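You operate a simulated robot arm through the tools that you are given. There is no shell and no other tool.

Carry out the task below with a simulated robot arm. There is one attempt and no reset: what you move stays moved.

Task
Wax the middle of the clamped brush's back, then stand it on the brush board.
Fine: use the green pad and the green box; pad back on the black mat, lid shut; slide block drawn right back; leave the red-dot brush. Set down upright: green pad, green-dot nail brush. A coat counts when it lies all over at full strength: go over it till it gets no stronger.

It is judged by the outcome, as a careful person would: the job done as asked, and still so three seconds after it is handed in. It fails if anything else is knocked over, pushed out of place, dropped, spilled or broken. Lids that push on must go on centred and level and be pressed home; caps that screw on are set level and turned clockwise until they are tight.

Robot
A 7-joint arm with a two-finger parallel gripper, fixed in place. Base frame: the origin is on the floor under the middle of its stand, x ahead of it, y to its left, z up; the work surface is at about z = 780. Lengths are in mm, angles in degrees, forces in N, time in s.
With the tool pointing down near the work surface it reaches from about 300 to 700 mm from the base axis. Its first joint turns from -66.0 to 66.0 degrees. Payload 1.57 kg.
The tool frame sits at the grasp point between the pads (the TCP): z along the fingers, y along the line on which they close. The tips reach 30 mm beyond it. Largest opening 110 mm; finger width 24, thickness 12; the body of the gripper, 48 by 112 mm, starts 78 mm behind the TCP.
Orientation is that of the tool frame in the base frame, as [roll, pitch, yaw] about the fixed x, y, z axes, in that order (R = Rz(yaw) Ry(pitch) Rx(roll)). With the fingers straight down and closing along the base's y, the tool's x points along the base's -x, its y along +y and its z along -z.

Tools
- The arm moves only by the tool drive_tool. Its arguments are lists of equal length, an entry for each row: "translation": the shift along the tool's x, y, z in units of 30 mm (1.0 is 30 mm), a list of three; "delta_rot": the turn, a rotation vector about the tool's x, y, z in units of 5 degrees (1.0 is 5 degrees), a list of three; "gripper": the finger opening in cm, from 0 to 11. In form: {"translation": [[dx, dy, dz], ...], "delta_rot": [[ax, ay, az], ...], "gripper": [gripper, ...]}. A call has 1 to 20 rows; each row shifts and turns the commanded pose from where the row before left it, along the tool's axes as they then stand. A call with a number of a shift or a turn outside -1 to 1 is refused whole. A row lasts 0.2 s, in which the tool goes at most 50 mm and 8.6 degrees; a call with a longer step from one row to the next is refused whole, and so is a gripper value outside its range. A pose out of reach is approached as far as the arm can. The call stops where the force on the tool passes 50 N (or 10 N more than at its start, if that is more) or the arm is blocked; 0.2 s more then pass. Each finger travels about 108 mm/s and halts on what it meets, pressing with about 42 N; the grip force reading is that of the motor and also rises with nothing between the fingers. The clock runs only during rows and for 0.2 s after the last one: add rows that do not move to give the fingers time. The reply holds the time, the measured pose of the TCP, the force on the tool along the base axes, the opening and the grip force, in the units named above and with some noise, with the torque about the TCP (base axes, N m) and any sound that the robot's microphone picked up.
- Cameras (640 x 400 px; columns grow to the right, rows downward): "scene" is fixed at [167.8, -417.4, 1374.5]; the picture's right is [0.57, -0.82, 0.00], its down [-0.67, -0.46, -0.58] and it looks along [0.48, 0.33, -0.82] (base axes); focal length 269 px, centre (320, 200). "wrist" rides on the gripper at [70, 16, -141] in the tool frame; the picture's right is [-0.23, 0.97, 0.00], its down [-0.86, -0.20, -0.48] and it looks along [-0.47, -0.11, 0.88] (tool axes); focal length 222 px, centre (320, 200). There is no depth. A picture from a camera that has moved, and an enlarged one, comes with that camera's place and axes in the base frame and with its lens.
- grab_frame(camera): a new picture of that camera. No time passes.
- zoom(camera, box): a new picture of the part [left, top, right, bottom] of that camera's present view, enlarged. No time passes.
- job_done(): hands the job in; it is judged then, once.

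Nothing tells you positions but the pictures and the camera data. Unless the task says otherwise, let go and move clear before handing in.

The tools are called after "Request:" by a JSON object that holds its "method" and its "body". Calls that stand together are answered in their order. drive_tool: Moves the arm, as the interface text tells. Its arguments: {"type":"object","properties":{"translation":{"type":"array"},"delta_rot":{"type":"array"},"gripper":{"type":"array"}},"required":["translation","delta_rot","gripper"]} The other tools are called the same way: grab_frame (camera) takes a picture; zoom (camera, box) takes an enlarged picture of a part of a camera's view; job_done () hands the job in.

At the start:

```text
clock: 0.0
position: [356.2, -112.6, 1106.3]
tcp_rot: [-180.0, 0.0, 180.0]
contact_force: [-0.5, 0.2, 0.5]
ft_torque: [-0.01, 0.0, -0.01]
width: 109.8
finger_force: 0.0
```

scene: 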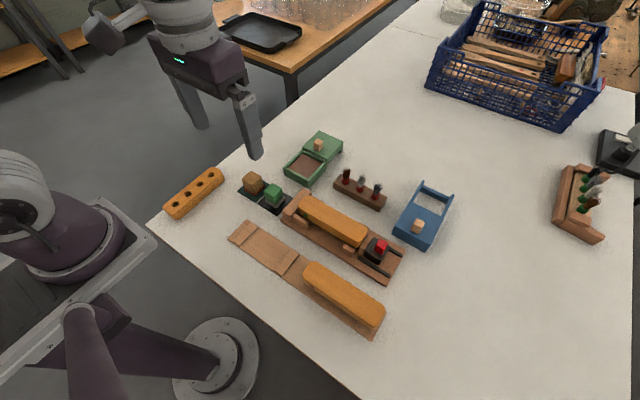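
wrist: 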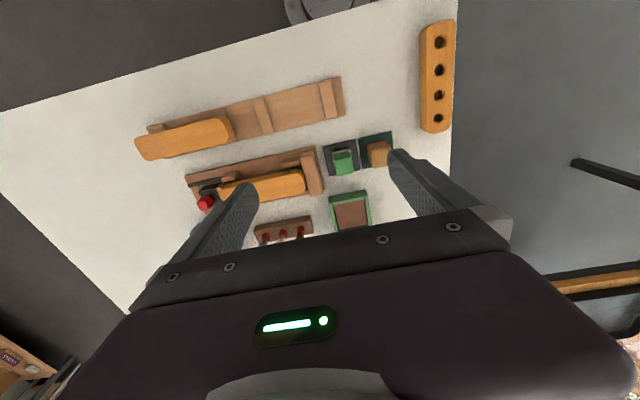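

I see a table with a clamped brush, a brush board, green and blue boxes, pads on mats and a few nail brushes. I'll zoom in to understand the details before moving.

Request:
{"method": "zoom", "body": {"camera": "scene", "box": [220, 120, 420, 245]}}

Request:
{"method": "zoom", "body": {"camera": "scene", "box": [220, 180, 420, 345]}}

Request:
{"method": "zoom", "body": {"camera": "scene", "box": [150, 120, 310, 220]}}

Request:
{"method": "zoom", "body": {"camera": "scene", "box": [520, 100, 640, 260]}}

Request:
{"method": "zoom", "body": {"camera": "wrist", "box": [120, 60, 460, 260]}}

```text
3.20 times, centred on (320, 182) of scene
camera zoom: at [167.8, -417.4, 1374.5], right [0.57, -0.82, 0.0], down [-0.67, -0.46, -0.58], along [0.48, 0.33, -0.82], focal length 860 px, centre (320, 256)
```

zoom: 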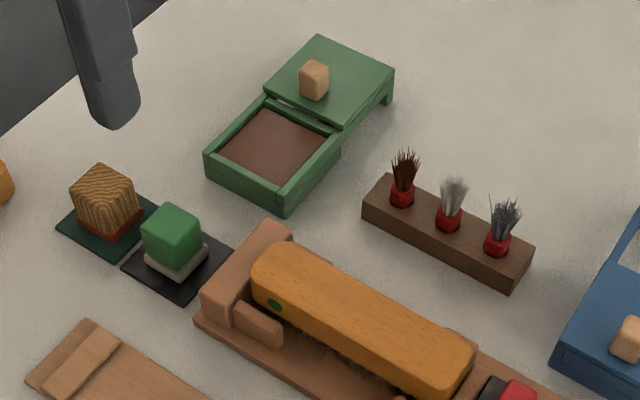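

```text
2.42 times, centred on (320, 262) of scene
camera zoom: at [167.8, -417.4, 1374.5], right [0.57, -0.82, 0.0], down [-0.67, -0.46, -0.58], along [0.48, 0.33, -0.82], focal length 651 px, centre (320, 48)
```

zoom: 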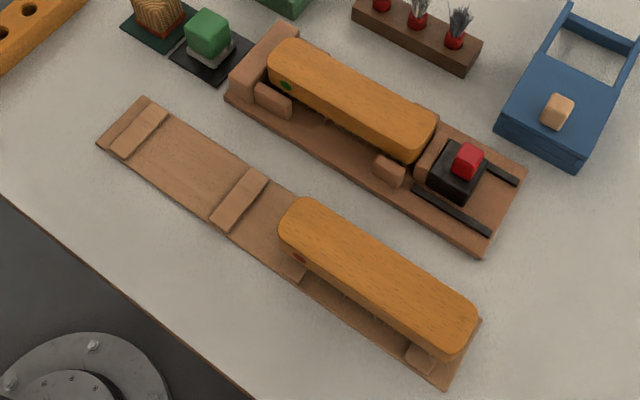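

```text
4.00 times, centred on (230, 170) of scene
camera zoom: at [167.8, -417.4, 1374.5], right [0.57, -0.82, 0.0], down [-0.67, -0.46, -0.58], along [0.48, 0.33, -0.82], focal length 1075 px, centre (680, 320)
```

zoom: 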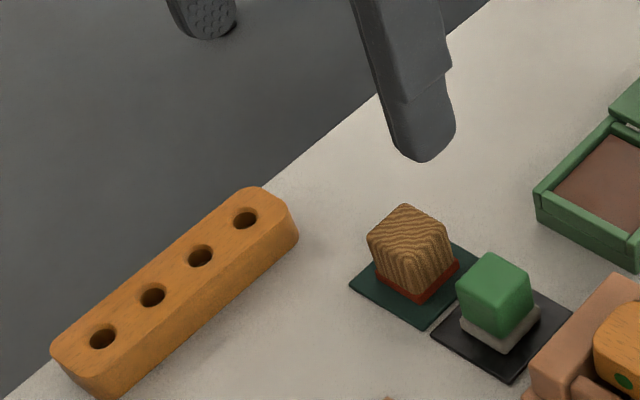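

```text
2.50 times, centred on (580, 180) of scene
camera zoom: at [167.8, -417.4, 1374.5], right [0.57, -0.82, 0.0], down [-0.67, -0.46, -0.58], along [0.48, 0.33, -0.82], focal length 672 px, centre (-330, 250)
```

zoom: 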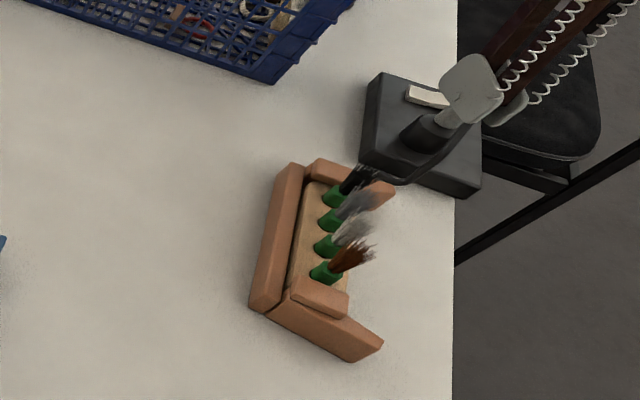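

```text
1.88 times, centred on (290, 160) of wrist
camera zoom: at [287.5, -95.8, 1247.2], right [0.23, 0.97, 0.0], down [0.86, -0.2, 0.48], along [0.47, -0.11, -0.88], focal length 418 px, centre (376, 275)
```

zoom: 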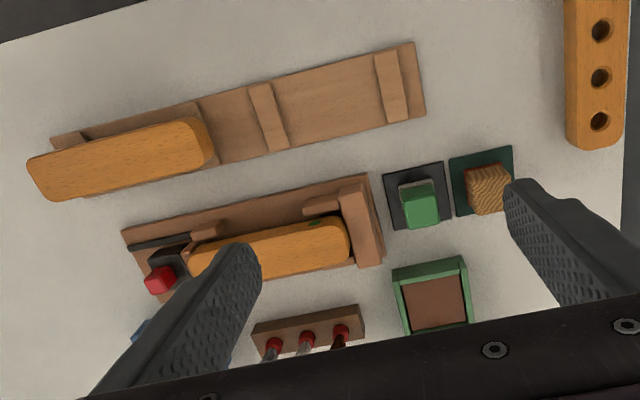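

The green pad sits on the black mat near (447, -85), the green box with its lid drawn back is around (560, -100), and the clamp lies toward -y. I'll move the arm forward and up for a clearer top-down look at the box and lid.

Request:
{"method": "drive_tool", "body": {"translation": [[-0.95, -0.15, 0], [-0.95, -0.15, 0], [-0.95, -0.15, 0], [-0.95, -0.12, 0], [0, 0, 0]], "delta_rot": [[0, 0, 0], [0, 0, 0], [0, 0, 0], [0, 0, 0], [0, 0, 0]], "gripper": [11, 11, 11, 11, 11]}}

Request:
{"method": "grab_frame", "body": {"camera": "wrist"}}

Request:
{"method": "grab_frame", "body": {"camera": "scene"}}

```text
clock: 1.2
position: [471.3, -131.2, 1106.4]
tcp_rot: [-179.9, 0.0, 180.0]
contact_force: [0.0, 1.0, -0.4]
ft_torque: [-0.02, -0.02, 0.0]
width: 109.9
finger_force: 0.0
```

```text
taken
camera wrist: at [402.1, -113.8, 1247.9], right [0.23, 0.97, 0.0], down [0.86, -0.2, 0.48], along [0.47, -0.11, -0.88], focal length 222 px, centre (320, 200)
```

wrist: 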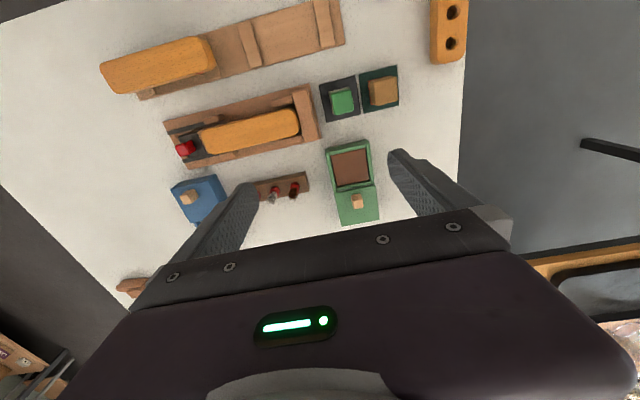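

```text
taken
```

scene: 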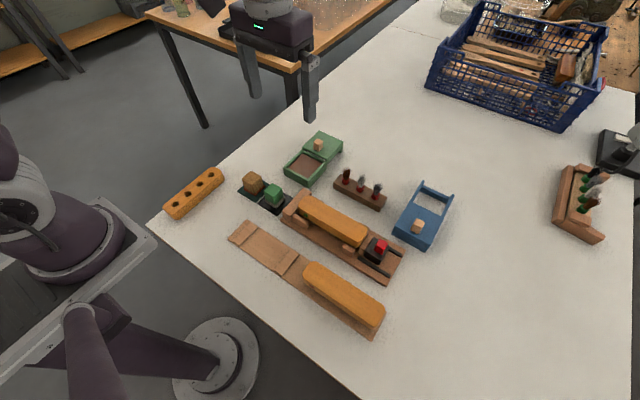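

Request:
{"method": "zoom", "body": {"camera": "wrist", "box": [150, 60, 410, 230]}}

Request:
{"method": "zoom", "body": {"camera": "wrist", "box": [300, 60, 420, 235]}}

Request:
{"method": "zoom", "body": {"camera": "wrist", "box": [80, 0, 360, 180]}}

Request:
{"method": "zoom", "body": {"camera": "scene", "box": [270, 120, 360, 190]}}

Request:
{"method": "zoom", "body": {"camera": "scene", "box": [330, 200, 430, 290]}}

Request:
{"method": "zoom", "body": {"camera": "scene", "box": [380, 170, 470, 260]}}

```text
2.35 times, centred on (280, 145) of wrist
camera zoom: at [402.1, -113.8, 1247.9], right [0.23, 0.97, 0.0], down [0.86, -0.2, 0.48], along [0.47, -0.11, -0.88], focal length 523 px, centre (414, 329)
```

zoom: 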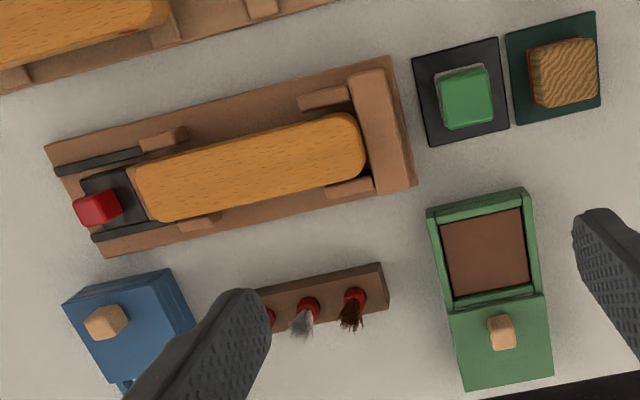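

```text
2.29 times, centred on (360, 148) of wrist
camera zoom: at [402.1, -113.8, 1247.9], right [0.23, 0.97, 0.0], down [0.86, -0.2, 0.48], along [0.47, -0.11, -0.88], focal length 508 px, centre (229, 320)
```

zoom: 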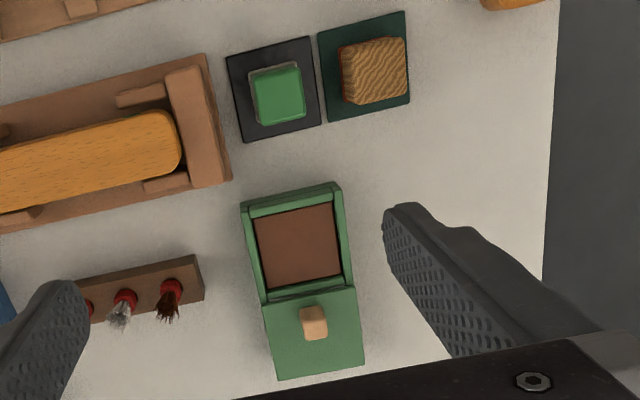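

```text
2.22 times, centred on (220, 90) of wrist
camera zoom: at [402.1, -113.8, 1247.9], right [0.23, 0.97, 0.0], down [0.86, -0.2, 0.48], along [0.47, -0.11, -0.88], focal length 494 px, centre (542, 444)
```

zoom: 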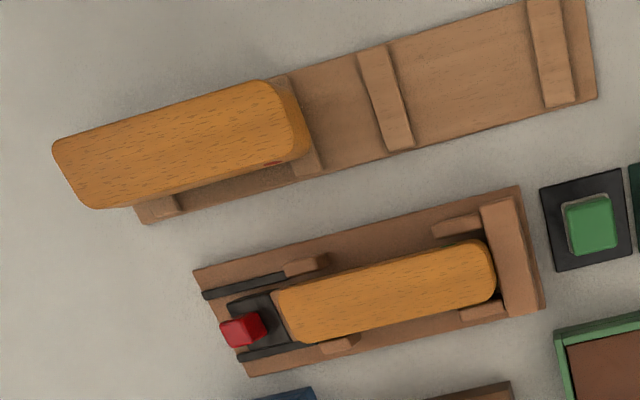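

```text
5.71 times, centred on (315, 155) of scene
camera zoom: at [167.8, -417.4, 1374.5], right [0.57, -0.82, 0.0], down [-0.67, -0.46, -0.58], along [0.48, 0.33, -0.82], focal length 1536 px, centre (349, 457)
```

zoom: 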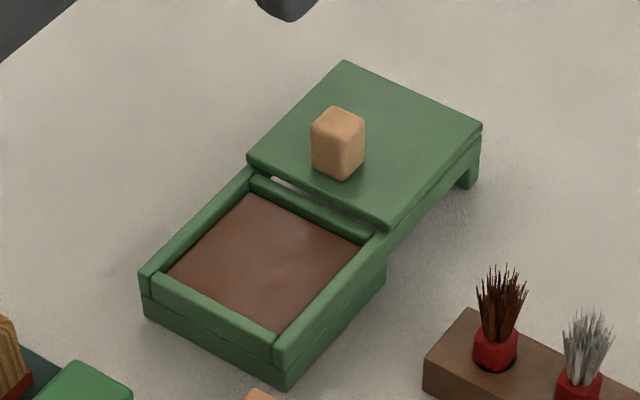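

```text
4.44 times, centred on (380, 245) of scene
camera zoom: at [167.8, -417.4, 1374.5], right [0.57, -0.82, 0.0], down [-0.67, -0.46, -0.58], along [0.48, 0.33, -0.82], focal length 1194 px, centre (53, 0)
```

zoom: 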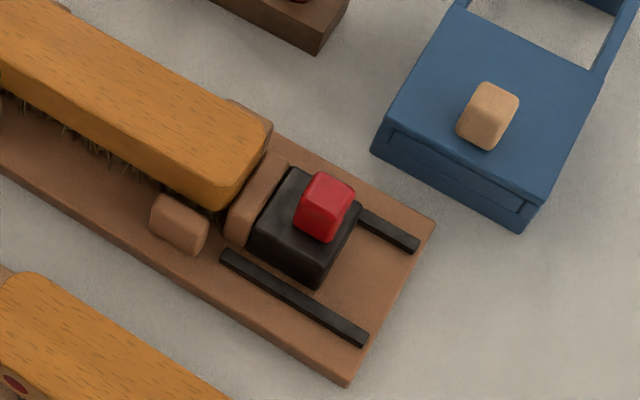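

```text
4.44 times, centred on (425, 215) of scene
camera zoom: at [167.8, -417.4, 1374.5], right [0.57, -0.82, 0.0], down [-0.67, -0.46, -0.58], along [0.48, 0.33, -0.82], focal length 1194 px, centre (-147, 133)
```

zoom: 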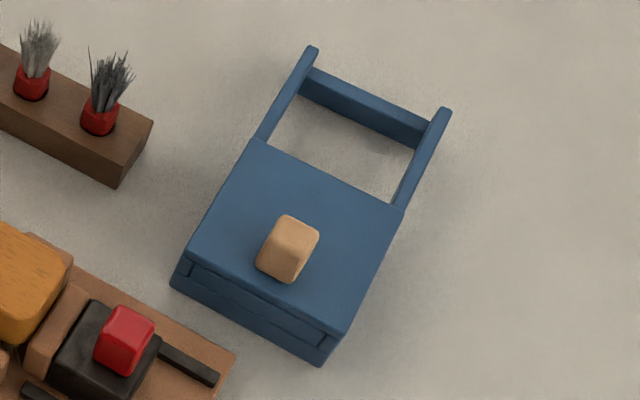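

The green box is a sliding-lid box (lid on rear rails, near edge at about x≈616, tray front at x≈522). The pad handle is around (445, -84). I'll descend above the pad for a closer look.

Request:
{"method": "drive_tool", "body": {"translation": [[0.145, 0.257, 0.923], [0.145, 0.257, 0.923], [0.145, 0.257, 0.923], [0.145, 0.257, 0.923], [0.145, 0.257, 0.923], [0.145, 0.257, 0.923], [0, 0, 0]], "delta_rot": [[0, 0, 0], [0, 0, 0], [0, 0, 0], [0, 0, 0], [0, 0, 0], [0, 0, 0], [0, 0, 0]], "gripper": [11, 11, 11, 11, 11, 11, 11]}}

Request:
{"method": "grab_frame", "body": {"camera": "wrist"}}

Request:
{"method": "grab_frame", "body": {"camera": "scene"}}

Request:
{"method": "zoom", "body": {"camera": "scene", "box": [225, 160, 305, 225]}}

```text
clock: 2.8
position: [443.9, -83.6, 939.0]
tcp_rot: [179.9, 0.0, -179.9]
contact_force: [-0.3, -0.1, 0.5]
ft_torque: [0.01, 0.0, 0.03]
width: 110.1
finger_force: 0.1
```

```text
taken
camera wrist: at [375.1, -66.2, 1080.8], right [0.23, 0.97, 0.0], down [0.86, -0.2, 0.48], along [0.47, -0.11, -0.88], focal length 222 px, centre (320, 200)
```

wrist: 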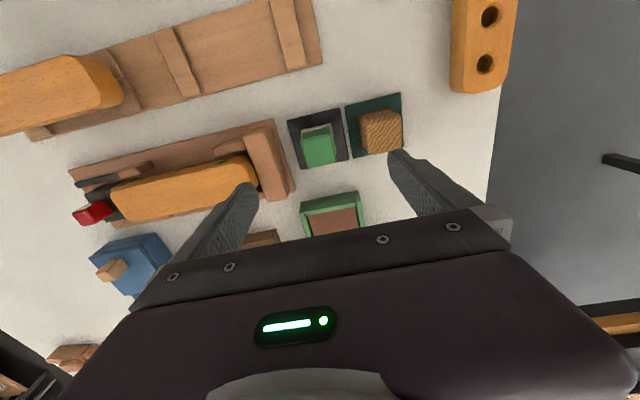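

```text
taken
```

scene: 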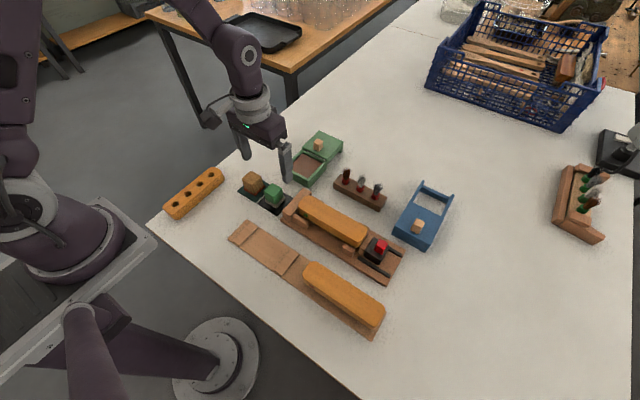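

```text
6.15 times, centred on (265, 192) of scene
camera zoom: at [167.8, -417.4, 1374.5], right [0.57, -0.82, 0.0], down [-0.67, -0.46, -0.58], along [0.48, 0.33, -0.82], focal length 1654 px, centre (658, 246)
```

zoom: 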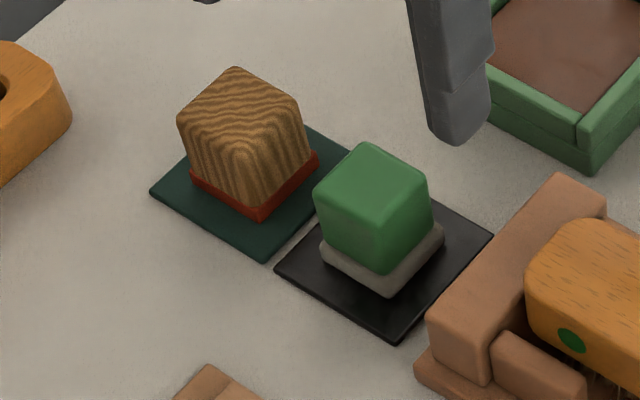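

Request:
{"method": "zoom", "body": {"camera": "wrist", "box": [240, 80, 420, 200]}}

Request:
{"method": "zoom", "body": {"camera": "wrist", "box": [60, 100, 320, 240]}}

```text
3.33 times, centred on (330, 140) of wrist
camera zoom: at [375.1, -66.2, 1080.8], right [0.23, 0.97, 0.0], down [0.86, -0.2, 0.48], along [0.47, -0.11, -0.88], focal length 740 px, centre (287, 400)
```

zoom: 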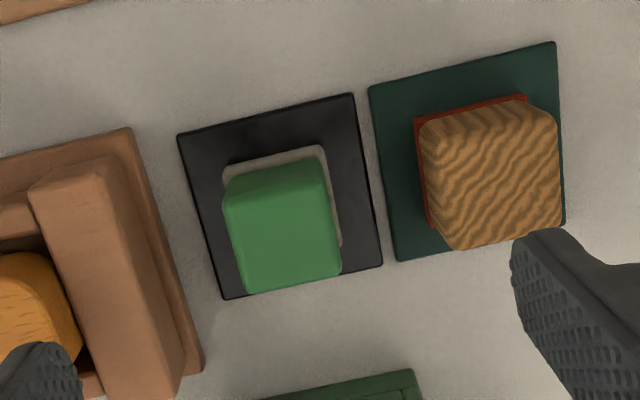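

```text
2.46 times, centred on (190, 170) of wrist
camera zoom: at [375.1, -66.2, 1080.8], right [0.23, 0.97, 0.0], down [0.86, -0.2, 0.48], along [0.47, -0.11, -0.88], focal length 547 px, centre (640, 274)
```

zoom: 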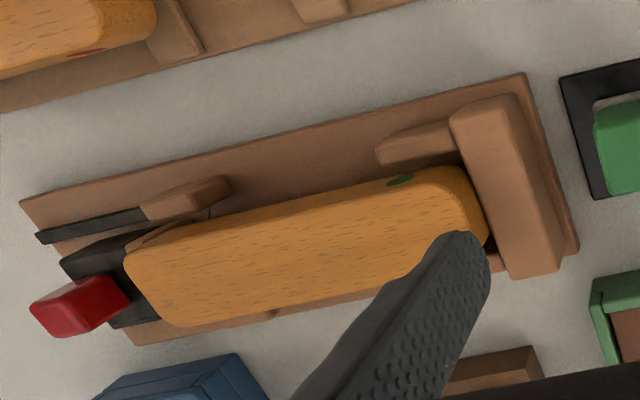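

The pad, mat and clamp are all axis-aligned with the base; the pad centre is about (444, -84), handle ≈35 mm wide with top near z≈828. I'll narrow the gripper to 58 mm to clear the neighbouring pad and clamp, and descend.

Request:
{"method": "drive_tool", "body": {"translation": [[0, 0, 0], [0, 0, 0.6], [0, 0, 0.7], [0, 0, 0.7], [0, 0, 0.7], [0, 0, 0.4], [0, 0, 0]], "delta_rot": [[0, 0, 0], [0, 0, 0], [0, 0, 0], [0, 0, 0], [0, 0, 0], [0, 0, 0], [0, 0, 0]], "gripper": [5.8, 5.8, 5.8, 5.8, 5.8, 5.8, 5.8]}}

Request:
{"method": "grab_frame", "body": {"camera": "wrist"}}

Request:
{"method": "zoom", "body": {"camera": "scene", "box": [225, 130, 325, 225]}}

```text
clock: 4.4
position: [445.9, -83.7, 846.8]
tcp_rot: [-180.0, 0.0, -180.0]
contact_force: [-0.6, -0.4, -0.1]
ft_torque: [-0.01, 0.03, 0.0]
width: 58.1
finger_force: 0.0
```

```text
taken
camera wrist: at [376.5, -66.4, 987.8], right [0.23, 0.97, 0.0], down [0.85, -0.2, 0.48], along [0.47, -0.11, -0.88], focal length 222 px, centre (320, 200)
```

wrist: 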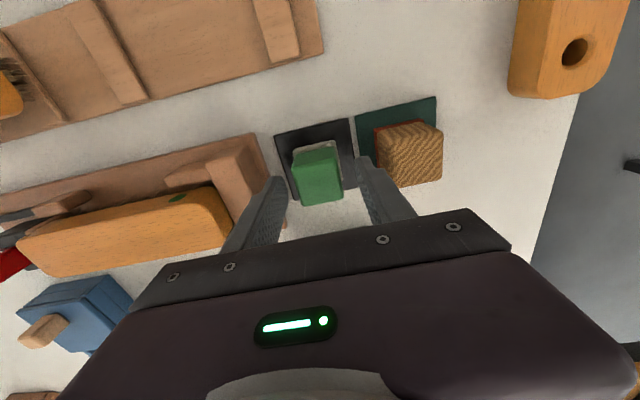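

```text
4.21 times, centred on (275, 178) of scene
camera zoom: at [167.8, -417.4, 1374.5], right [0.57, -0.82, 0.0], down [-0.67, -0.46, -0.58], along [0.48, 0.33, -0.82], focal length 1132 px, centre (510, 295)
```

zoom: 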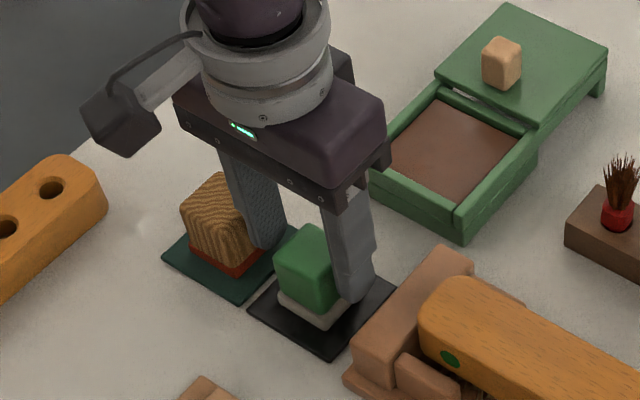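

Fingers straddle the green handle with clearance on both sides. I'll go down the last 14 mm and close.

Request:
{"method": "drive_tool", "body": {"translation": [[0.04, 0, 0.25], [0, 0, 0.25], [0, 0, 0], [0, 0, 0], [0, 0, 0], [0, 0, 0]], "delta_rot": [[0, 0, 0], [0, 0, 0], [0, 0, 0], [0, 0, 0], [0, 0, 0], [0, 0, 0]], "gripper": [5.8, 5.8, 5.0, 4.0, 3.0, 3.0]}}

Request:
{"method": "zoom", "body": {"camera": "wrist", "box": [220, 100, 440, 240]}}

Request:
{"method": "zoom", "body": {"camera": "scene", "box": [225, 150, 325, 225]}}

```text
clock: 5.8
position: [444.1, -84.2, 831.7]
tcp_rot: [-180.0, -0.1, -180.0]
contact_force: [-1.1, -0.5, -0.1]
ft_torque: [-0.01, -0.01, -0.01]
width: 34.9
finger_force: 41.9
```

```text
2.86 times, centred on (330, 170) of wrist
camera zoom: at [374.9, -66.5, 972.8], right [0.23, 0.97, 0.0], down [0.86, -0.2, 0.48], along [0.47, -0.11, -0.88], focal length 635 px, centre (291, 286)
```

zoom: 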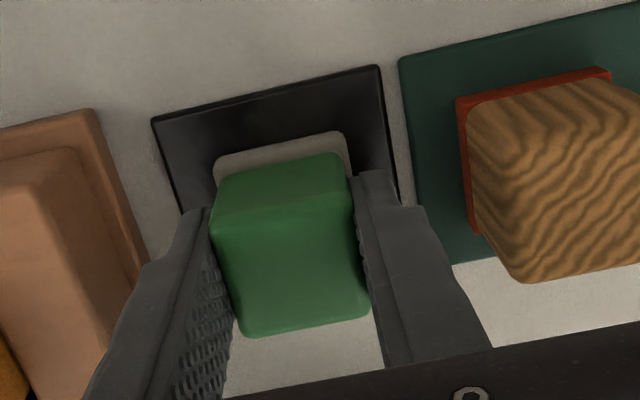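

```text
5.33 times, centred on (275, 188) of scene
camera zoom: at [167.8, -417.4, 1374.5], right [0.57, -0.82, 0.0], down [-0.67, -0.46, -0.58], along [0.48, 0.33, -0.82], focal length 1433 px, centre (560, 267)
```

zoom: 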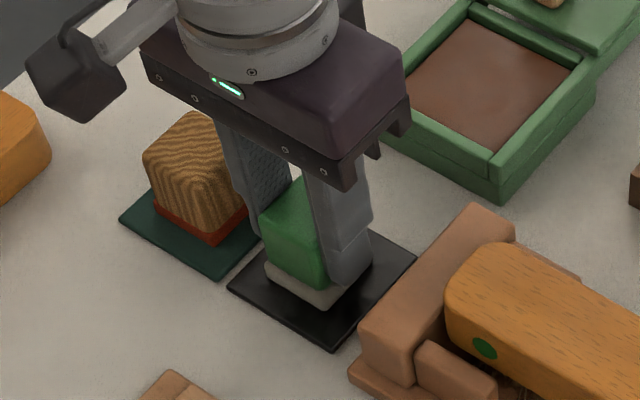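

The pad is gripped (34.9 mm). I'll lift it and carry it over the wax tray, centred near (577, -88), staying above the rim.

Request:
{"method": "drive_tool", "body": {"translation": [[0, 0, -0.7], [0, 0, -0.7], [0, 0, -0.6], [-0.6, 0, 0], [-0.9, -0.03, 0], [-0.9, -0.03, 0], [-0.9, -0.03, 0], [-0.7, -0.03, 0], [-0.43, 0, 0], [0, 0, 0]], "delta_rot": [[0, 0, 0], [0, 0, 0], [0, 0, 0], [0, 0, 0], [0, 0, 0], [0, 0, 0], [0, 0, 0], [0, 0, 0], [0, 0, 0], [0, 0, 0]], "gripper": [3, 3, 3, 3, 3, 3, 3, 3, 3, 3]}}

Request:
{"method": "grab_frame", "body": {"camera": "wrist"}}

Request:
{"method": "zoom", "body": {"camera": "scene", "box": [265, 90, 375, 190]}}

```text
clock: 8.0
position: [577.0, -88.0, 892.3]
tcp_rot: [180.0, 0.0, -180.0]
contact_force: [-0.7, 1.1, -0.9]
ft_torque: [0.02, 0.01, 0.04]
width: 34.4
finger_force: 42.0
```

```text
taken
camera wrist: at [507.9, -70.0, 1032.7], right [0.23, 0.97, 0.0], down [0.86, -0.2, 0.48], along [0.47, -0.11, -0.88], focal length 222 px, centre (320, 200)
```

wrist: 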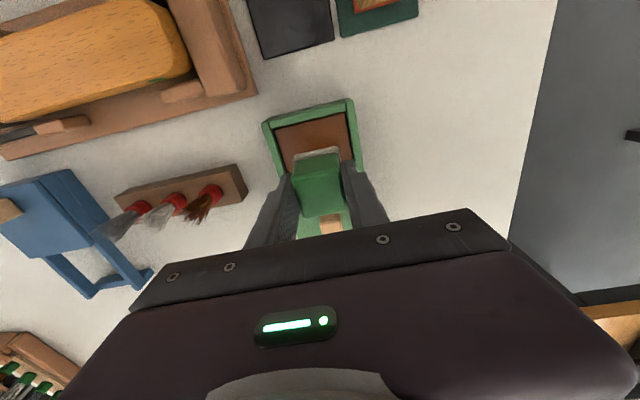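

```text
4.00 times, centred on (320, 140) of scene
camera zoom: at [167.8, -417.4, 1374.5], right [0.57, -0.82, 0.0], down [-0.67, -0.46, -0.58], along [0.48, 0.33, -0.82], focal length 1075 px, centre (320, 440)
```

zoom: 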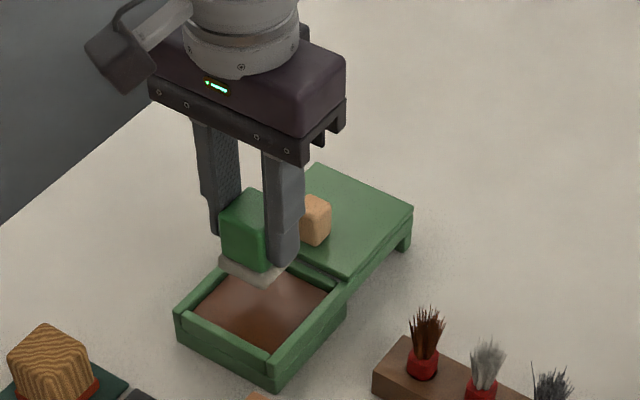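

Request:
{"method": "zoom", "body": {"camera": "wrist", "box": [240, 80, 400, 250]}}

```text
2.35 times, centred on (320, 165) of wrist
camera zoom: at [507.9, -70.0, 1032.7], right [0.23, 0.97, 0.0], down [0.86, -0.2, 0.48], along [0.47, -0.11, -0.88], focal length 523 px, centre (320, 282)
```

zoom: 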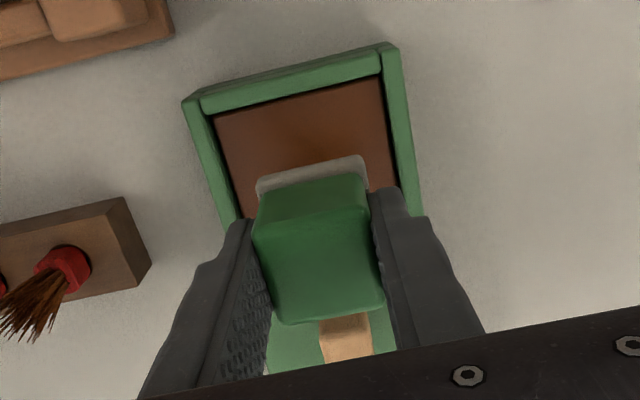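

The tray's wax spans about x 540–608, y -124 to -52, so I'm nearly centred. I'll shift 3 mm back and descend near the surface.

Request:
{"method": "drive_tool", "body": {"translation": [[0.1, 0, 0.4], [0, 0, 0.5], [0, 0, 0.2], [0, 0, 0.05], [0, 0, 0]], "delta_rot": [[0, 0, 0], [0, 0, 0], [0, 0, 0], [0, 0, 0], [0, 0, 0]], "gripper": [3, 3, 3, 3, 3]}}

Request:
{"method": "zoom", "body": {"camera": "wrist", "box": [240, 80, 400, 250]}}

Request:
{"method": "zoom", "body": {"camera": "scene", "box": [280, 120, 350, 190]}}

```text
clock: 9.2
position: [572.7, -88.2, 856.6]
tcp_rot: [179.9, 0.0, 179.9]
contact_force: [0.1, 0.3, -0.9]
ft_torque: [-0.01, -0.02, -0.02]
width: 34.7
finger_force: 42.1
```

```text
2.35 times, centred on (320, 165) of wrist
camera zoom: at [504.3, -70.5, 998.4], right [0.23, 0.97, 0.0], down [0.86, -0.2, 0.48], along [0.47, -0.11, -0.88], focal length 523 px, centre (320, 282)
```

zoom: 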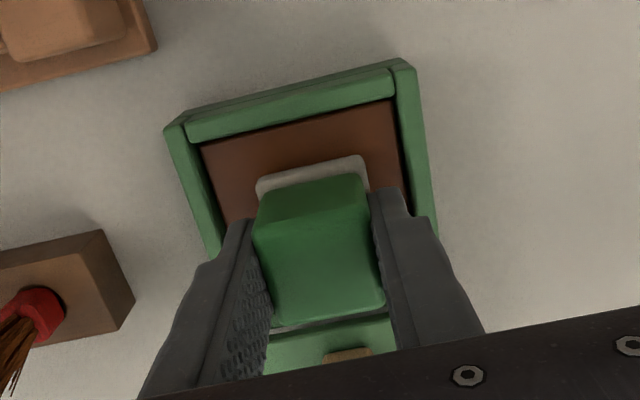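

```text
5.71 times, centred on (315, 155) of scene
camera zoom: at [167.8, -417.4, 1374.5], right [0.57, -0.82, 0.0], down [-0.67, -0.46, -0.58], along [0.48, 0.33, -0.82], focal length 1536 px, centre (349, 457)
```

zoom: 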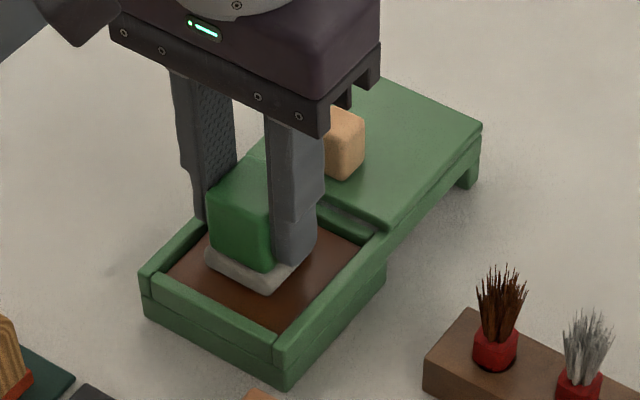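

No contact yet, pad bottom about z≈807. I'll step down in small increments and watch the force.

Request:
{"method": "drive_tool", "body": {"translation": [[0, 0, 0.07], [0, 0, 0.07], [0, 0, 0]], "delta_rot": [[0, 0, 0], [0, 0, 0], [0, 0, 0]], "gripper": [3, 3, 3]}}

```text
clock: 9.9
position: [575.7, -88.4, 856.3]
tcp_rot: [-179.9, 0.2, -180.0]
contact_force: [-2.3, 0.7, 10.1]
ft_torque: [0.06, 0.11, 0.02]
width: 34.7
finger_force: 41.7
stopped in row 3: the force on the tool passed its limit at 52 N (the readings are from after the stop); the commanded pose is now the measured one
```

The pad touched the wax at TCP z≈856 (stiff contact, now about 10 N). I'll rub gently within the tray to load it.

Request:
{"method": "drive_tool", "body": {"translation": [[0.2, 0, 0], [0, 0.2, 0], [-0.2, 0, 0], [-0.2, 0, 0], [0, -0.2, 0], [0, -0.2, 0], [0.2, 0, 0], [0, 0.2, 0], [0, 0, 0]], "delta_rot": [[0, 0, 0], [0, 0, 0], [0, 0, 0], [0, 0, 0], [0, 0, 0], [0, 0, 0], [0, 0, 0], [0, 0, 0], [0, 0, 0]], "gripper": [3, 3, 3, 3, 3, 3, 3, 3, 3]}}

Request:
{"method": "zoom", "body": {"camera": "scene", "box": [280, 120, 350, 190]}}

```text
clock: 11.9
position: [573.3, -89.0, 855.7]
tcp_rot: [-179.8, 0.2, -180.0]
contact_force: [-1.8, -6.8, 17.1]
ft_torque: [-0.2, -0.03, -0.03]
width: 34.5
finger_force: 41.4
```

```text
5.71 times, centred on (315, 155) of scene
camera zoom: at [167.4, -417.5, 1374.6], right [0.57, -0.82, 0.0], down [-0.67, -0.46, -0.58], along [0.48, 0.33, -0.82], focal length 1536 px, centre (349, 457)
```

zoom: 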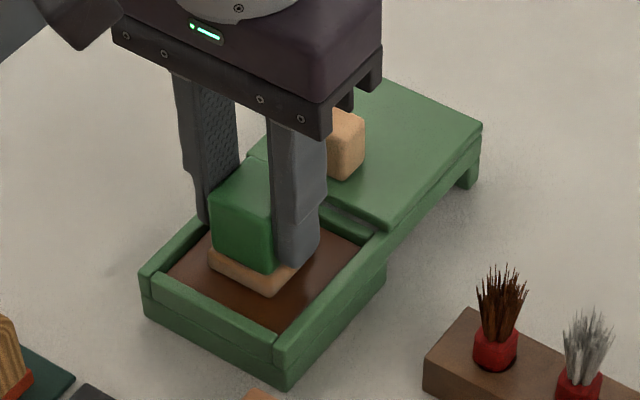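

The felt has visibly changed colour, so it is loaded with wax. I'll lift and carry it above the middle of the clamped brush, estimated at about (452, -254).

Request:
{"method": "drive_tool", "body": {"translation": [[0, 0, -0.3], [0, 0, -0.8], [0, 0, -0.8], [0, 0, -0.6], [0.6, -0.8, 0], [0.7, -0.95, 0], [0.7, -0.95, 0], [0.7, -0.95, 0], [0.7, -0.95, 0], [0.64, -0.9, 0], [0, 0, 0]], "delta_rot": [[0, 0, 0], [0, 0, 0], [0, 0, 0], [0, 0, 0], [0, 0, 0], [0, 0, 0], [0, 0, 0], [0, 0, 0], [0, 0, 0], [0, 0, 0], [0, 0, 0]], "gripper": [3, 3, 3, 3, 3, 3, 3, 3, 3, 3, 3]}}

Request:
{"method": "grab_frame", "body": {"camera": "wrist"}}

Request:
{"method": "zoom", "body": {"camera": "scene", "box": [270, 160, 420, 300]}}

Request:
{"method": "zoom", "body": {"camera": "scene", "box": [270, 110, 360, 190]}}

```text
clock: 14.3
position: [452.9, -253.3, 930.8]
tcp_rot: [-179.9, 0.2, -179.9]
contact_force: [-0.2, -0.6, -0.5]
ft_torque: [-0.02, 0.0, -0.01]
width: 35.0
finger_force: 42.6
```

```text
taken
camera wrist: at [383.3, -235.6, 1072.0], right [0.23, 0.97, 0.0], down [0.85, -0.2, 0.48], along [0.47, -0.11, -0.88], focal length 222 px, centre (320, 200)
```

wrist: 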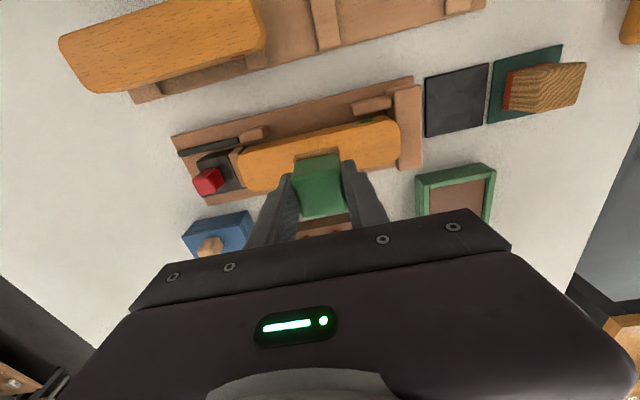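

```text
2.86 times, centred on (345, 230) of scene
camera zoom: at [167.8, -417.4, 1374.5], right [0.57, -0.82, 0.0], down [-0.67, -0.46, -0.58], along [0.48, 0.33, -0.82], focal length 768 px, centre (249, 114)
```

zoom: 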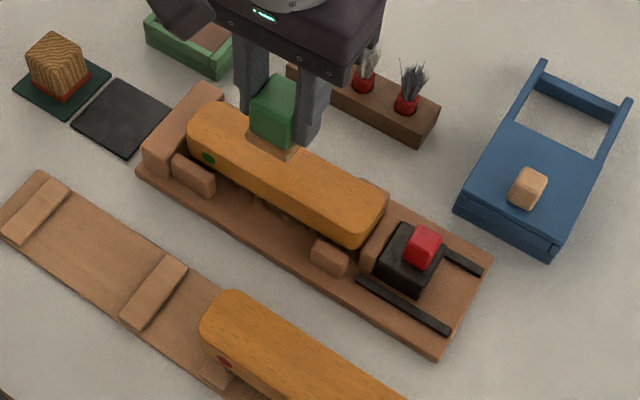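

```text
5.00 times, centred on (315, 150) of scene
camera zoom: at [167.8, -417.4, 1374.5], right [0.57, -0.82, 0.0], down [-0.67, -0.46, -0.58], along [0.48, 0.33, -0.82], focal length 1344 px, centre (345, 450)
```

zoom: 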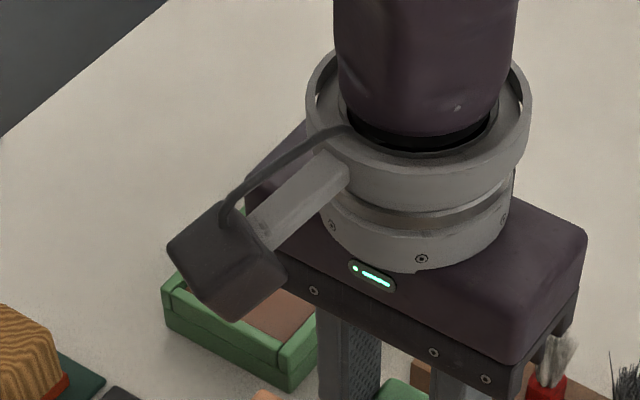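

Request:
{"method": "zoom", "body": {"camera": "wrist", "box": [160, 60, 440, 240]}}

```text
2.22 times, centred on (300, 150) of wrist
camera zoom: at [383.3, -235.6, 1072.0], right [0.23, 0.97, 0.0], down [0.85, -0.2, 0.48], along [0.47, -0.11, -0.88], focal length 494 px, centre (364, 311)
```

zoom: 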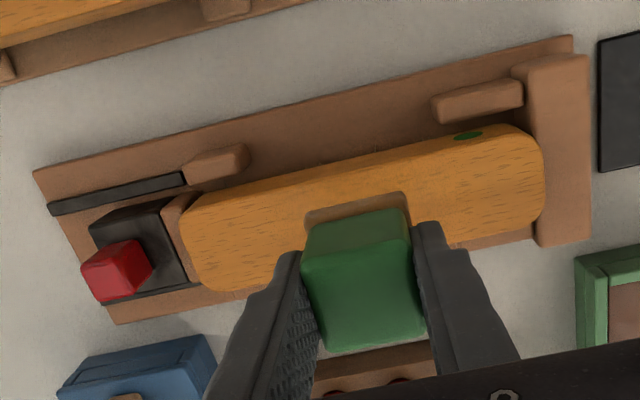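

The brush's back spans y ≈ -342…-166 and x ≈ 428…476, so its centre is about (452, -254); I am right over it. I'll descend 25 mm and check the gap.

Request:
{"method": "drive_tool", "body": {"translation": [[0, 0, 0.3], [0, 0, 0.3], [0, 0, 0.2], [0, 0, 0]], "delta_rot": [[0, 0, 0], [0, 0, 0], [0, 0, 0], [0, 0, 0]], "gripper": [3, 3, 3, 3]}}

Request:
{"method": "zoom", "body": {"camera": "scene", "box": [290, 170, 390, 260]}}

```text
clock: 15.3
position: [452.7, -252.1, 906.1]
tcp_rot: [-179.8, 0.2, -180.0]
contact_force: [0.2, -0.1, -1.0]
ft_torque: [0.0, 0.01, 0.0]
width: 34.8
finger_force: 41.8
```

```text
4.44 times, centred on (340, 215) of scene
camera zoom: at [167.8, -417.4, 1374.5], right [0.57, -0.82, 0.0], down [-0.67, -0.46, -0.58], along [0.48, 0.33, -0.82], focal length 1194 px, centre (231, 133)
```

zoom: 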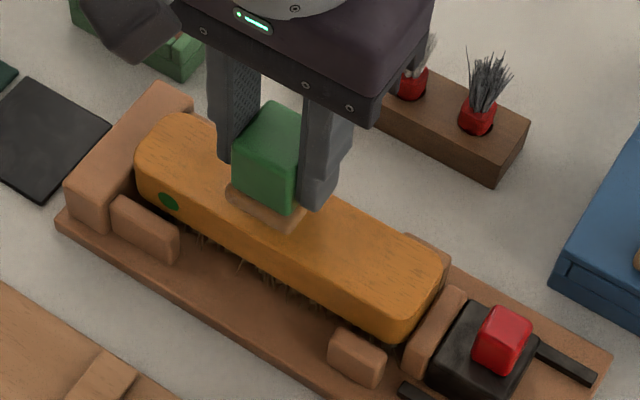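

Request:
{"method": "drive_tool", "body": {"translation": [[0, 0, 0.1], [0, 0, 0.1], [0, 0, 0]], "delta_rot": [[0, 0, 0], [0, 0, 0], [0, 0, 0]], "gripper": [3, 3, 3]}}

Request:
{"method": "zoom", "body": {"camera": "scene", "box": [310, 180, 370, 230]}}

```text
clock: 16.1
position: [452.0, -252.8, 901.4]
tcp_rot: [-179.9, 0.2, 180.0]
contact_force: [-0.3, 0.1, 0.3]
ft_torque: [-0.05, -0.02, 0.04]
width: 34.7
finger_force: 41.5
```

```text
8.00 times, centred on (340, 205) of scene
camera zoom: at [167.8, -417.4, 1374.5], right [0.57, -0.82, 0.0], down [-0.67, -0.46, -0.58], along [0.48, 0.33, -0.82], focal length 2150 px, centre (160, 160)
```

zoom: 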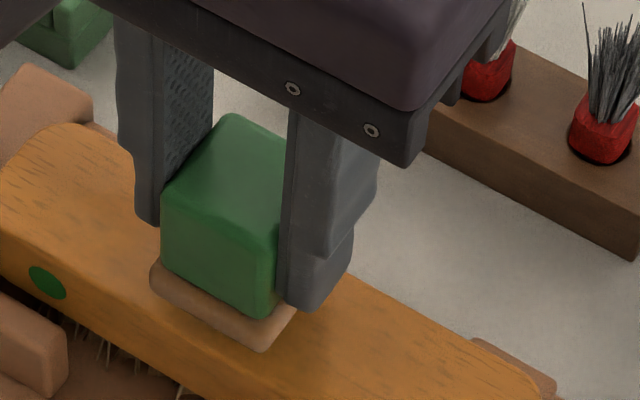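

Request:
{"method": "drive_tool", "body": {"translation": [[0, 0, 0.07], [0, 0, 0.07], [0, 0, 0]], "delta_rot": [[0, 0, 0], [0, 0, 0], [0, 0, 0]], "gripper": [3, 3, 3]}}

```text
clock: 16.9
position: [453.3, -252.4, 895.7]
tcp_rot: [-179.8, 0.2, -180.0]
contact_force: [-0.4, -0.3, -0.9]
ft_torque: [0.01, 0.01, 0.02]
width: 34.7
finger_force: 42.1
```

Request:
{"method": "drive_tool", "body": {"translation": [[0, 0, 0.07], [0, 0, 0.03], [0, 0, 0]], "delta_rot": [[0, 0, 0], [0, 0, 0], [0, 0, 0]], "gripper": [3, 3, 3]}}

Request:
{"method": "zoom", "body": {"camera": "scene", "box": [310, 180, 370, 230]}}

```text
clock: 17.7
position: [452.1, -253.9, 893.8]
tcp_rot: [-179.9, 0.2, -180.0]
contact_force: [0.0, -0.4, -0.4]
ft_torque: [-0.01, -0.01, -0.02]
width: 34.7
finger_force: 42.3
```

```text
8.00 times, centred on (340, 205) of scene
camera zoom: at [167.8, -417.4, 1374.5], right [0.57, -0.82, 0.0], down [-0.67, -0.46, -0.58], along [0.48, 0.33, -0.82], focal length 2150 px, centre (160, 160)
```

zoom: 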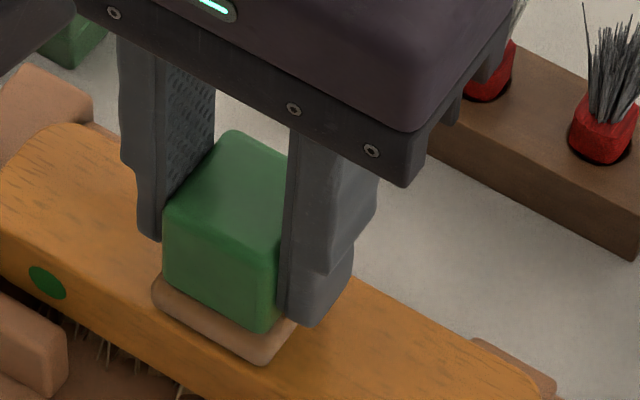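

Request:
{"method": "drive_tool", "body": {"translation": [[0, 0, 0.07], [0, 0, 0.03], [0, 0, 0]], "delta_rot": [[0, 0, 0], [0, 0, 0], [0, 0, 0]], "gripper": [3, 3, 3]}}

```text
clock: 18.5
position: [453.4, -252.5, 891.7]
tcp_rot: [-179.8, 0.4, -179.9]
contact_force: [-4.2, 3.9, 45.5]
ft_torque: [0.31, 0.36, -0.02]
width: 34.9
finger_force: 42.4
```

Contact with the brush back at TCP z≈892.5, force now 45 N, too much. I'll back off 1.8 mm for a lighter pressure.

Request:
{"method": "drive_tool", "body": {"translation": [[0, 0, -0.06], [0, 0, 0]], "delta_rot": [[0, 0, 0], [0, 0, 0]], "gripper": [3, 3]}}

Request:
{"method": "zoom", "body": {"camera": "scene", "box": [300, 180, 380, 250]}}

```text
clock: 19.1
position: [454.2, -254.1, 891.2]
tcp_rot: [-179.9, 0.2, 180.0]
contact_force: [2.6, -4.9, 19.7]
ft_torque: [-0.21, -0.15, 0.01]
width: 34.8
finger_force: 42.0
```

```text
5.71 times, centred on (340, 215) of scene
camera zoom: at [167.6, -417.3, 1374.6], right [0.57, -0.82, 0.0], down [-0.67, -0.46, -0.58], along [0.48, 0.33, -0.82], focal length 1536 px, centre (206, 114)
```

zoom: 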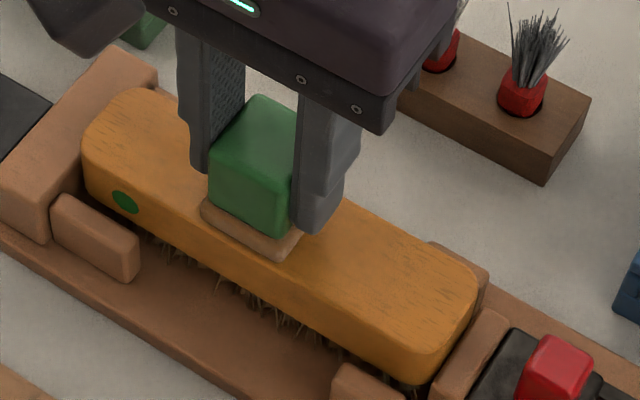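

Request:
{"method": "drive_tool", "body": {"translation": [[0, 0.2, -0.01], [0, 0.2, 0], [0, 0.2, 0], [0, -0.2, 0], [0, -0.2, 0], [0, -0.2, 0], [0, -0.2, 0], [0, -0.2, 0], [0, -0.2, 0], [0, 0.2, 0], [0, 0.2, 0], [0, 0.2, 0], [0, 0, 0]], "delta_rot": [[0, 0, 0], [0, 0, 0], [0, 0, 0], [0, 0, 0], [0, 0, 0], [0, 0, 0], [0, 0, 0], [0, 0, 0], [0, 0, 0], [0, 0, 0], [0, 0, 0], [0, 0, 0], [0, 0, 0]], "gripper": [3, 3, 3, 3, 3, 3, 3, 3, 3, 3, 3, 3, 3]}}

Request:
{"method": "zoom", "body": {"camera": "scene", "box": [280, 170, 380, 250]}}

Request:
{"method": "grab_frame", "body": {"camera": "wrist"}}

```text
clock: 21.9
position: [452.9, -251.4, 891.9]
tcp_rot: [-180.0, 0.2, 179.9]
contact_force: [0.5, -4.0, 9.4]
ft_torque: [-0.2, -0.04, 0.03]
width: 34.4
finger_force: 41.7
```

```text
5.00 times, centred on (330, 210) of scene
camera zoom: at [167.7, -417.4, 1374.5], right [0.57, -0.82, 0.0], down [-0.67, -0.46, -0.58], along [0.48, 0.33, -0.82], focal length 1344 px, centre (270, 150)
```

zoom: 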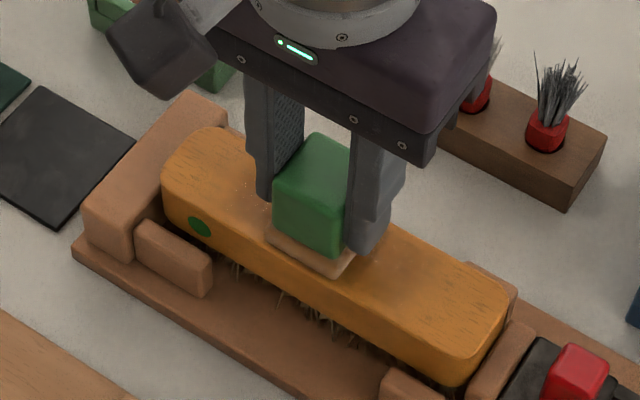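

```text
taken
camera wrist: at [383.6, -235.5, 1032.9], right [0.23, 0.97, 0.0], down [0.85, -0.2, 0.48], along [0.47, -0.11, -0.88], focal length 222 px, centre (320, 200)
```

wrist: 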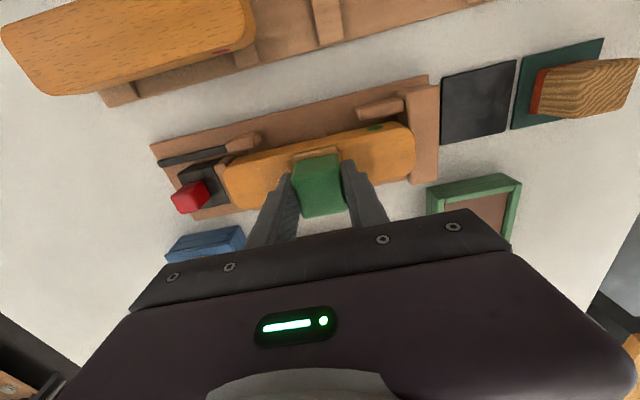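

A faint coat seems to be appearing around the pad. I'll lift off 60 mm to inspect the coat from both cameras.

Request:
{"method": "drive_tool", "body": {"translation": [[0, 0, -0.3], [0, 0, -0.9], [0, 0, -0.8], [-1, 0, 0], [-1, 0, 0], [-1, 0, 0], [0, 0, 0]], "delta_rot": [[0, 0, 0], [0, 0, 0], [0, 0, 0], [0, 0, 0], [0, 0, 0], [0, 0, 0], [0, 0, 0]], "gripper": [3, 3, 3, 3, 3, 3, 3]}}

Request:
{"method": "zoom", "body": {"camera": "scene", "box": [280, 170, 380, 250]}}

Request:
{"method": "grab_frame", "body": {"camera": "wrist"}}

```text
clock: 23.5
position: [543.4, -250.9, 952.4]
tcp_rot: [-180.0, 0.0, -180.0]
contact_force: [0.1, -0.4, -0.9]
ft_torque: [0.02, 0.01, 0.02]
width: 34.8
finger_force: 41.8
```

```text
5.00 times, centred on (330, 210) of scene
camera zoom: at [167.8, -417.4, 1374.5], right [0.57, -0.82, 0.0], down [-0.67, -0.46, -0.58], along [0.48, 0.33, -0.82], focal length 1344 px, centre (270, 150)
```

zoom: 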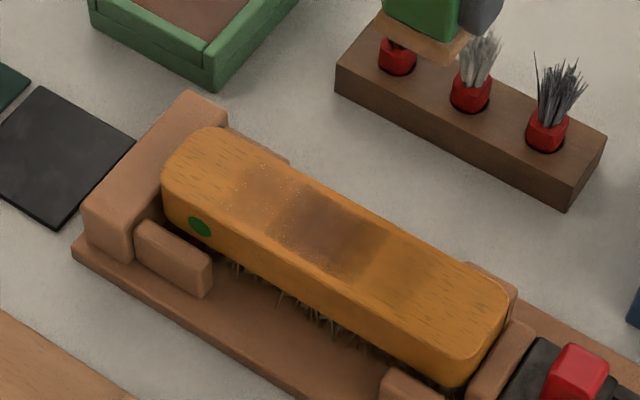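

```text
taken
camera wrist: at [473.8, -234.1, 1093.2], right [0.23, 0.97, 0.0], down [0.85, -0.2, 0.48], along [0.47, -0.11, -0.88], focal length 222 px, centre (320, 200)
```

wrist: 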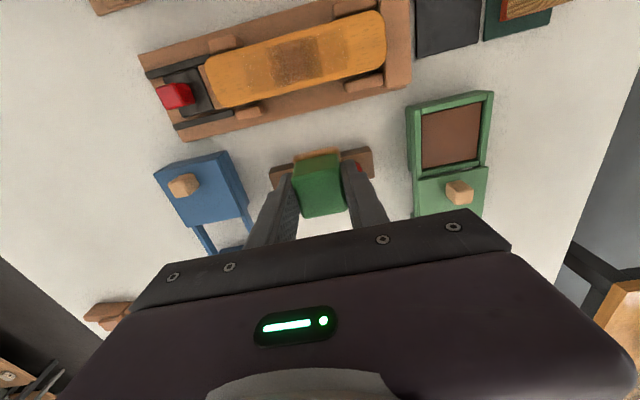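

Request:
{"method": "zoom", "body": {"camera": "wrist", "box": [140, 0, 420, 150]}}

Request:
{"method": "zoom", "body": {"camera": "scene", "box": [300, 185, 370, 235]}}

Request:
{"method": "zoom", "body": {"camera": "wrist", "box": [220, 130, 420, 240]}}

```text
2.29 times, centred on (280, 75) of wrist
camera zoom: at [473.8, -234.1, 1093.2], right [0.23, 0.97, 0.0], down [0.85, -0.2, 0.48], along [0.47, -0.11, -0.88], focal length 508 px, centre (411, 486)
```

zoom: 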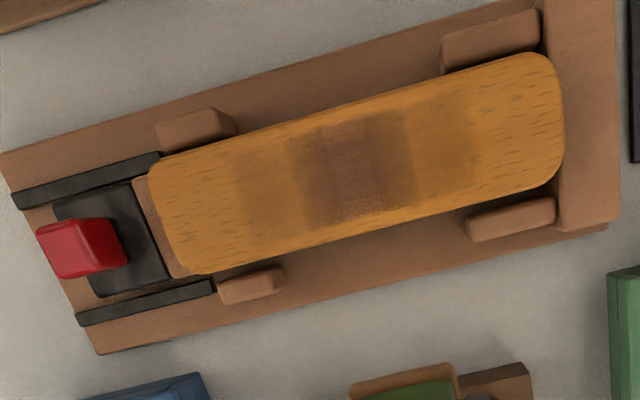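

```text
8.00 times, centred on (335, 210) of scene
camera zoom: at [167.8, -417.4, 1374.5], right [0.57, -0.82, 0.0], down [-0.67, -0.46, -0.58], along [0.48, 0.33, -0.82], focal length 2150 px, centre (200, 120)
```

zoom: 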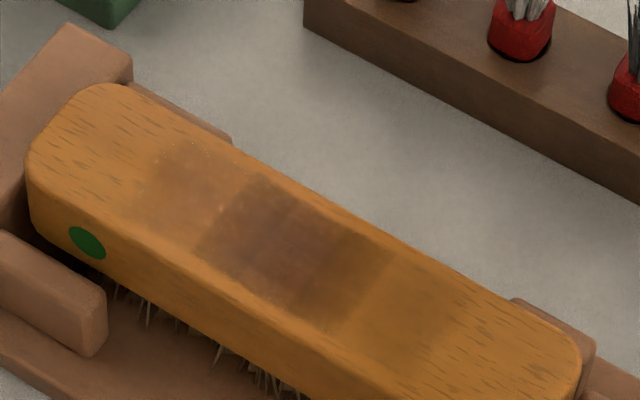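

```text
3.20 times, centred on (320, 185) of wrist
camera zoom: at [473.8, -234.1, 1093.2], right [0.23, 0.97, 0.0], down [0.85, -0.2, 0.48], along [0.47, -0.11, -0.88], focal length 711 px, centre (320, 248)
```

zoom: 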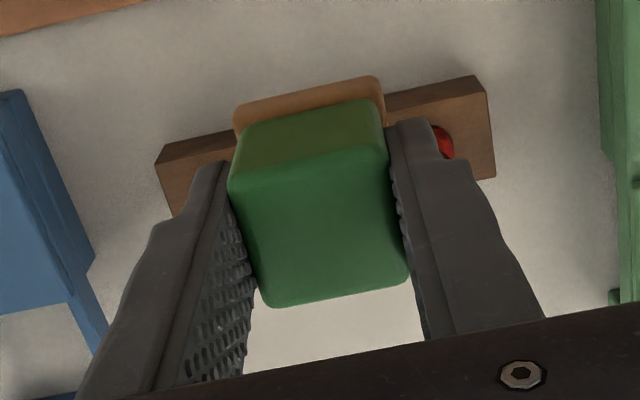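

The coat builds up where the pad lingered: dark in the centre, lighter at the outer strips. I'll go back and make more strokes with attention to the ends and edges.

Request:
{"method": "drive_tool", "body": {"translation": [[1, -0.04, 0], [1, -0.04, 0], [1, 0, 0], [0, 0, 0.9], [0, 0, 0.8], [0, 0, 0.25], [0, 0, 0.04], [0, 0, 0]], "delta_rot": [[0, 0, 0], [0, 0, 0], [0, 0, 0], [0, 0, 0], [0, 0, 0], [0, 0, 0], [0, 0, 0], [0, 0, 0]], "gripper": [3, 3, 3, 3, 3, 3, 3, 3]}}

```text
clock: 25.3
position: [452.5, -255.0, 892.0]
tcp_rot: [-180.0, 0.2, 180.0]
contact_force: [-0.3, 0.6, -0.4]
ft_torque: [0.03, 0.03, 0.01]
width: 34.4
finger_force: 42.0
```

Request:
{"method": "drive_tool", "body": {"translation": [[0, 0, 0.04], [0, 0, 0]], "delta_rot": [[0, 0, 0], [0, 0, 0]], "gripper": [3, 3]}}

```text
clock: 25.9
position: [452.7, -254.7, 890.2]
tcp_rot: [-179.9, 0.2, -180.0]
contact_force: [-2.8, 3.4, 19.2]
ft_torque: [0.22, 0.18, 0.06]
width: 34.7
finger_force: 41.8
```

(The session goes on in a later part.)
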